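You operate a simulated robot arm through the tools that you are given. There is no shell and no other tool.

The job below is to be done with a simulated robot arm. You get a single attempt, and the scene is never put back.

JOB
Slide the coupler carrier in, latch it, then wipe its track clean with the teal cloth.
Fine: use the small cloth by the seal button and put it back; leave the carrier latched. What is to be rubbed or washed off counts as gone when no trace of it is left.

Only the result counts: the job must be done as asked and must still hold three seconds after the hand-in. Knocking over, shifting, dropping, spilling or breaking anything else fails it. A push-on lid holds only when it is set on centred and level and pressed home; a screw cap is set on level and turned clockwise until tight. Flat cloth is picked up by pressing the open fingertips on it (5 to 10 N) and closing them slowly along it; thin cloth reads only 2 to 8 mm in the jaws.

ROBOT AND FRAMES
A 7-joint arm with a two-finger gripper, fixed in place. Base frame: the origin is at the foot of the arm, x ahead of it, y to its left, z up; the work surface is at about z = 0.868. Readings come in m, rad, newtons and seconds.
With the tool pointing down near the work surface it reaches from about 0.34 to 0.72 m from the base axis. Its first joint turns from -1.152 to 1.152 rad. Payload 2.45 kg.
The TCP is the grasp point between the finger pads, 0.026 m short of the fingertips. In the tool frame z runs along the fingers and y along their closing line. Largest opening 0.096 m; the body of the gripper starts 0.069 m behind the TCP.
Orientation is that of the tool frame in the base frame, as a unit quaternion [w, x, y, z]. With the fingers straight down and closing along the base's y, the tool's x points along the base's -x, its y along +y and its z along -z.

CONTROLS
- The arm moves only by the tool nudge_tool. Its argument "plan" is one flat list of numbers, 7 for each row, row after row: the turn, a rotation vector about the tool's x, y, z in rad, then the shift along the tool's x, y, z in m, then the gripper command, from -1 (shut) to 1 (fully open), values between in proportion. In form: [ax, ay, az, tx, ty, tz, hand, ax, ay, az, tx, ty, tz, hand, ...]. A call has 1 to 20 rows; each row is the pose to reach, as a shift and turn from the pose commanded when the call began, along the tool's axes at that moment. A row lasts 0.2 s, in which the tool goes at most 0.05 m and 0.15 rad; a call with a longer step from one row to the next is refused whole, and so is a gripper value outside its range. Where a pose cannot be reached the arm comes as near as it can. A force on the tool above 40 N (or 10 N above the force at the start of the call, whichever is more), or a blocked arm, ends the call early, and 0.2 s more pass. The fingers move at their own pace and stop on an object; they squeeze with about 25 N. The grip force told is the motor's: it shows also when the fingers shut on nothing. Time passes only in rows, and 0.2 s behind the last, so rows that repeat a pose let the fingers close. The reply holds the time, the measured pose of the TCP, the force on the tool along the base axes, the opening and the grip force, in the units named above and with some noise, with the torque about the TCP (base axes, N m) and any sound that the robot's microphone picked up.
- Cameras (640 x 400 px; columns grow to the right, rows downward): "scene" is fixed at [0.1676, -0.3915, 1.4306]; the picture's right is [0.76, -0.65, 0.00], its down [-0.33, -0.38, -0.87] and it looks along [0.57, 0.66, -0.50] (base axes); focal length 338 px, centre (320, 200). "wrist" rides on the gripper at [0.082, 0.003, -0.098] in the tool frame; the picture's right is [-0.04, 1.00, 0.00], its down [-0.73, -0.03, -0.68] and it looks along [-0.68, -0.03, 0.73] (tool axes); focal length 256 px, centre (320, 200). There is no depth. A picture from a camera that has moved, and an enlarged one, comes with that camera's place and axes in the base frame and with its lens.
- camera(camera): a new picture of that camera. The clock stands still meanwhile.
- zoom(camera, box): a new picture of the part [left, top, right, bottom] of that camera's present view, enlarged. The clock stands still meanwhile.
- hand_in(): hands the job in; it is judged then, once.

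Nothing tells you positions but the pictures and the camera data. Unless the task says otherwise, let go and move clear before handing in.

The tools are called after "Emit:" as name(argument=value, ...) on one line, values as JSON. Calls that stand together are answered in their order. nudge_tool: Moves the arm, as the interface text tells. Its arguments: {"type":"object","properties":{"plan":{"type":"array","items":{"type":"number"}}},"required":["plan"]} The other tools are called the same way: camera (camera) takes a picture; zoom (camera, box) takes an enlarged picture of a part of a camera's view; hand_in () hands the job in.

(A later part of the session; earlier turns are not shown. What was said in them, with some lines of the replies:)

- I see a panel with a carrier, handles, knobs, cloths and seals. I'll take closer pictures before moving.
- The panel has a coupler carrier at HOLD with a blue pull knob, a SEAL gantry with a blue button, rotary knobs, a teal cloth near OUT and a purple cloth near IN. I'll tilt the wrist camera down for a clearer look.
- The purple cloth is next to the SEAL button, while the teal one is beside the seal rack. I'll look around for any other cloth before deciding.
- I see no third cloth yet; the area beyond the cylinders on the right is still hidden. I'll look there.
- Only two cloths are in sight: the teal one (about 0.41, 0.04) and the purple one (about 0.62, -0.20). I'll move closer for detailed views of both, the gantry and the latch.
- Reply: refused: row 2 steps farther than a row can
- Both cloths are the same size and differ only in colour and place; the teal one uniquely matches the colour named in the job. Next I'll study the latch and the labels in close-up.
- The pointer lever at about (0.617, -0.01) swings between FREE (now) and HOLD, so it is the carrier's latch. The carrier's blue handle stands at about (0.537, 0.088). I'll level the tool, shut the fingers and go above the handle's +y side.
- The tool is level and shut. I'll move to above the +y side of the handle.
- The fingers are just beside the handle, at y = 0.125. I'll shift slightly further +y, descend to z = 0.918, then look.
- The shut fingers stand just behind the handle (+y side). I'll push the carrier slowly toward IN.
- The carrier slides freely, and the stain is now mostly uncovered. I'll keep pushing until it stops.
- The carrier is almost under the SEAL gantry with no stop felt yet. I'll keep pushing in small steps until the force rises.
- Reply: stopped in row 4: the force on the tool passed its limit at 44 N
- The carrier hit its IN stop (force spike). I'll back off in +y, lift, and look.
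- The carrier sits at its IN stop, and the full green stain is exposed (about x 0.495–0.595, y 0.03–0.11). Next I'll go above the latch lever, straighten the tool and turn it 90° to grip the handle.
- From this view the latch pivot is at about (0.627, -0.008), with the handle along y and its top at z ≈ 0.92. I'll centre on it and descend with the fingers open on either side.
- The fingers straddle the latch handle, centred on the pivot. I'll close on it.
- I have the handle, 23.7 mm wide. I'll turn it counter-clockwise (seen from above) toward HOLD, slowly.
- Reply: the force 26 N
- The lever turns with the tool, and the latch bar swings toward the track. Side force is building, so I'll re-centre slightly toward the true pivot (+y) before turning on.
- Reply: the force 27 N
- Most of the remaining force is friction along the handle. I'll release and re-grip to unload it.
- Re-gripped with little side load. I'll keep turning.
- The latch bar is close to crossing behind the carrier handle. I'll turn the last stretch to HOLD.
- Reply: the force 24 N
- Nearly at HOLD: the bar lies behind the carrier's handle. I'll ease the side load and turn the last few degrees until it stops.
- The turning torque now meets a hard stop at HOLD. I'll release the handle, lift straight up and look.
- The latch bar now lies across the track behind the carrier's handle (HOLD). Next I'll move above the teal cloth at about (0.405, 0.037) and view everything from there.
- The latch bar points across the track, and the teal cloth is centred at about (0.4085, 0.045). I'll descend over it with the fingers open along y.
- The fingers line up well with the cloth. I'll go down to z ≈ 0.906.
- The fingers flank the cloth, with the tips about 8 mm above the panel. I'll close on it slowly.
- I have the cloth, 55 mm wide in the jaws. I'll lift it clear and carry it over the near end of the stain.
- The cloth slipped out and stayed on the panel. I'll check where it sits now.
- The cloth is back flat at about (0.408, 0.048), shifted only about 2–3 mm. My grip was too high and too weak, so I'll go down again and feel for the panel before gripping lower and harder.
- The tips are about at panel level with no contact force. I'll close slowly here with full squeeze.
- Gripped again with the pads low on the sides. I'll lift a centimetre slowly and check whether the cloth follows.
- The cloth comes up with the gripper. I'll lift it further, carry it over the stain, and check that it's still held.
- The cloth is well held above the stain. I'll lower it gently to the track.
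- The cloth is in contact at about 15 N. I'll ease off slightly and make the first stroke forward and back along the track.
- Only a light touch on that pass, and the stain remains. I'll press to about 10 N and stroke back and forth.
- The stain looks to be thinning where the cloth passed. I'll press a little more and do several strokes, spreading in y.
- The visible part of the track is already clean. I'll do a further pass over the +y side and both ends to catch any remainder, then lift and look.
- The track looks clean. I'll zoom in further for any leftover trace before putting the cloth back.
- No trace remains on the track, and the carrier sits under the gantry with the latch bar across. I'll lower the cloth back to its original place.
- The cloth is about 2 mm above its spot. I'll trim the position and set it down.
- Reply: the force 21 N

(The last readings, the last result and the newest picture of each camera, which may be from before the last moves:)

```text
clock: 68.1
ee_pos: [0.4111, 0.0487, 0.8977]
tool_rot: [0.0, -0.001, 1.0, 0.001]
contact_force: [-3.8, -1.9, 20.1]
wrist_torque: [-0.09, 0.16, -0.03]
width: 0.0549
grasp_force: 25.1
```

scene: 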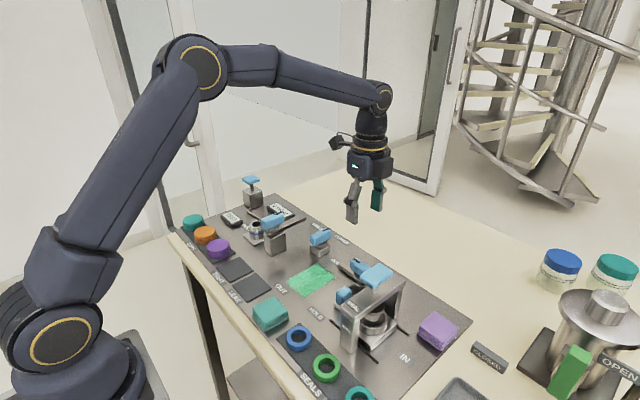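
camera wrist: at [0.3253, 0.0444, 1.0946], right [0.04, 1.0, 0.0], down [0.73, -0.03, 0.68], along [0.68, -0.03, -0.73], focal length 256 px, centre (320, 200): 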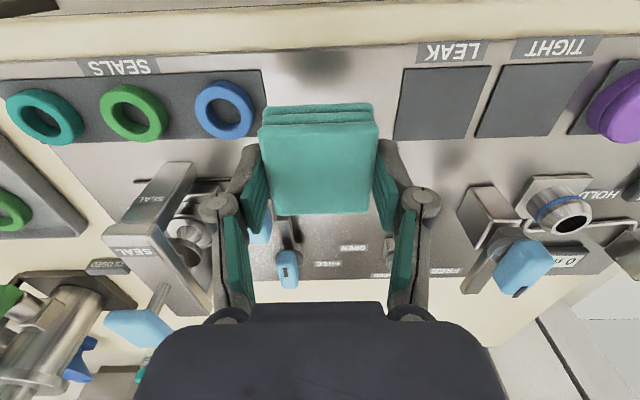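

Contact made. I'll ease off and open the fingers slowly, then rise.

Emit:
nudge_tool(plan=[0, 0, 0, 0, 0, -0.0006, -1, 0, 0, 0, 0, 0, -0.0006, 0.2, 0, 0, 0, 0, 0, -0.0006, 0.3, 0, 0, 0, 0, 0, -0.0006, 0.4, 0, 0, 0, 0, 0, -0.0006, 0.56, 0, 0, 0, 0, 0, -0.0006, 0.56])

Emit:
zoom(camera="scene", box=[230, 280, 310, 340])

Emit:
camera(camera="wrist")

```text
clock: 69.5
ee_pos: [0.4114, 0.0481, 0.8975]
tool_rot: [0.0, -0.001, 1.0, 0.0]
contact_force: [0.0, -0.1, 0.1]
wrist_torque: [-0.04, -0.03, 0.02]
width: 0.0749
grasp_force: 0.0
```

```text
6.67 times, centred on (270, 310) of scene
camera zoom: at [0.1676, -0.3915, 1.4306], right [0.76, -0.65, 0.0], down [-0.33, -0.38, -0.87], along [0.57, 0.66, -0.5], focal length 2253 px, centre (653, -533)
```

zoom: 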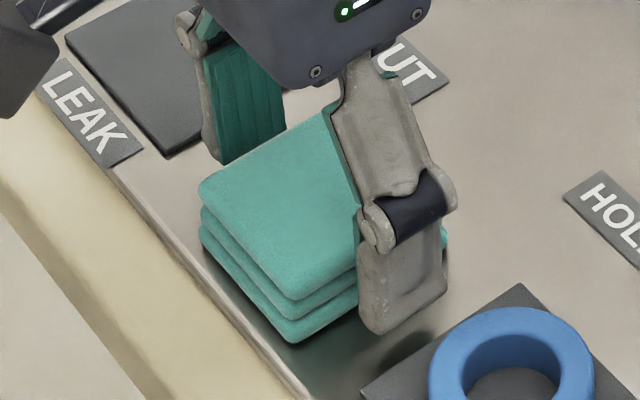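

```text
taken
camera wrist: at [0.329, 0.0502, 0.9956], right [0.04, 1.0, 0.0], down [0.73, -0.03, 0.68], along [0.68, -0.03, -0.73], focal length 256 px, centre (320, 200)
```

wrist: 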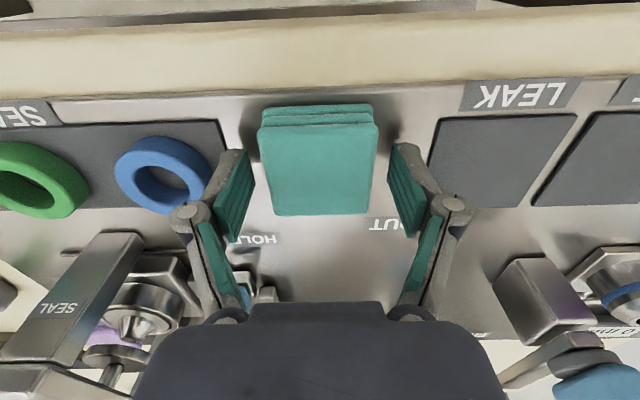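

The cloth is free and back in its original spot. I'll rise straight up and check the whole scene.

Emit:
nudge_tool(plan=[0, 0, 0, 0, 0, -0.015, 0.56, 0, 0, 0, 0, 0, -0.04, 0.56, 0, 0, 0, 0, 0, -0.08, 0.56, 0, 0, 0, 0, 0, -0.12, 0.56, 0, 0, 0, 0, 0, -0.16, 0.56, 0, 0, 0, 0, 0, -0.2, 0.56, 0, 0, 0, 0, 0, -0.24, 0.56, 0, 0, 0, 0, 0, -0.26, 0.56, 0, 0, 0, 0, 0, -0.26, 0.56])

Emit:
nudge_tool(plan=[0, 0.13, 0, 0, 0, 0, 0.56, 0, 0.26, 0, 0, 0, 0, 0.56, 0, 0.4, 0, 0, -0.01, 0, 0.56, 0, 0.4, 0, 0, -0.01, 0, 0.56])

Emit:
zoom(camera="wrist", box=[200, 80, 440, 280])

Emit:
zoom(camera="scene", box=[160, 170, 480, 400])

Emit:
zoom(camera="scene", box=[230, 280, 310, 340])

Emit:
zoom(camera="wrist", box=[280, 140, 420, 260])

```text
clock: 71.5
ee_pos: [0.4117, 0.0475, 1.1586]
tool_rot: [0.0, -0.001, 1.0, 0.001]
contact_force: [0.0, 0.5, 0.2]
wrist_torque: [0.0, -0.01, -0.01]
width: 0.0751
grasp_force: 0.1
```

```text
clock: 72.5
ee_pos: [0.4119, 0.0374, 1.1584]
tool_rot: [-0.199, -0.001, 0.98, 0.0]
contact_force: [0.1, 0.8, 0.2]
wrist_torque: [0.01, -0.04, 0.01]
width: 0.0749
grasp_force: 0.0
```

```text
2.00 times, centred on (320, 180) of wrist
camera zoom: at [0.3734, 0.0394, 1.2798], right [0.04, 1.0, -0.01], down [0.94, -0.03, 0.34], along [0.34, -0.03, -0.94], focal length 512 px, centre (320, 240)
```

zoom: 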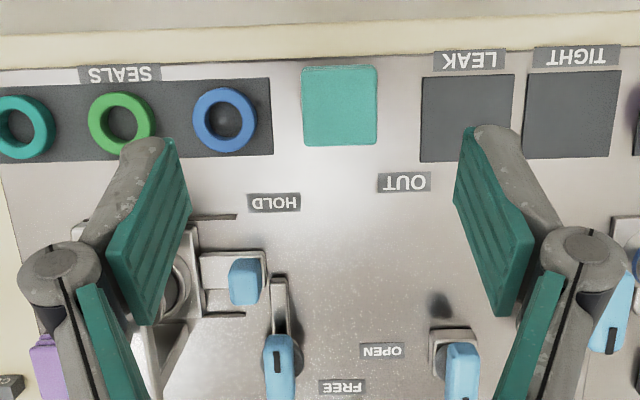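

```text
1.74 times, centred on (320, 285) of scene
camera zoom: at [0.1677, -0.3915, 1.4306], right [0.76, -0.65, 0.0], down [-0.33, -0.38, -0.87], along [0.57, 0.66, -0.5], focal length 588 px, centre (320, 52)
```

zoom: 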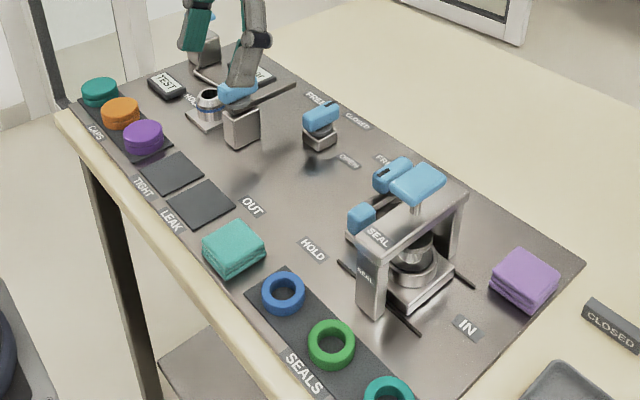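

```text
6.67 times, centred on (270, 310) of scene
camera zoom: at [0.1677, -0.3915, 1.4306], right [0.76, -0.65, 0.0], down [-0.33, -0.38, -0.87], along [0.57, 0.66, -0.5], focal length 2253 px, centre (653, -533)
```

zoom: 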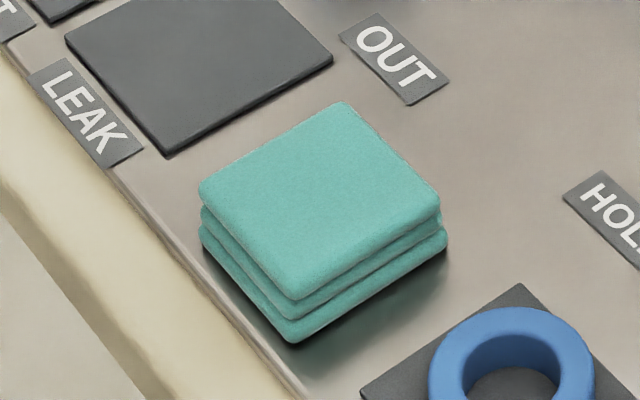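

```text
3.33 times, centred on (350, 200) of wrist
camera zoom: at [0.3734, 0.0394, 1.2798], right [0.04, 1.0, -0.01], down [0.94, -0.03, 0.34], along [0.34, -0.03, -0.94], focal length 853 px, centre (220, 200)
```

zoom: 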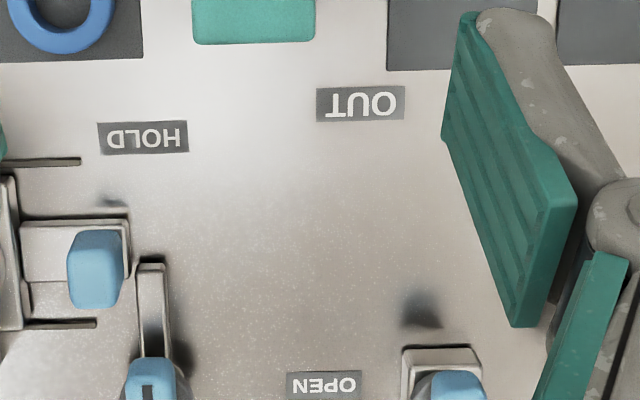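

The carrier is in and latched, the track shows no trace of the stain, the teal cloth is back on its spot, and the arm is clear above. "By the seal button" would fit the purple cloth better, but I used the teal one the job names and left the purple one untouched. I'm handing in now.

Emit:
hand_in()

```text
The job is handed in.
```

The coupler carrier is slid in and latched, its track is wiped clean, and the teal cloth is back in its place. The job is handed in; I haven't been told how it was judged.

- **Carrier:** I pushed it to its hard stop under the SEAL gantry. I then turned the latch lever from FREE to HOLD until it stopped, so the bar lies across the track behind the carrier's handle.
- **Track:** Close-up pictures show no green stain left.
- **Cloth:** My first grip slipped and shifted the cloth about 2–3 mm, but it did not fall. After wiping I set it back on its original spot, and its outline in the pictures matches the start.

**Which cloth:** your two descriptions pointed to different cloths. The job says the teal cloth, but the cloth closest to the seal button is purple, and both are the same size. I used the teal one because the colour fits only that cloth, and I did not touch the purple one. If you meant the cloth by the seal button, I used the wrong one.
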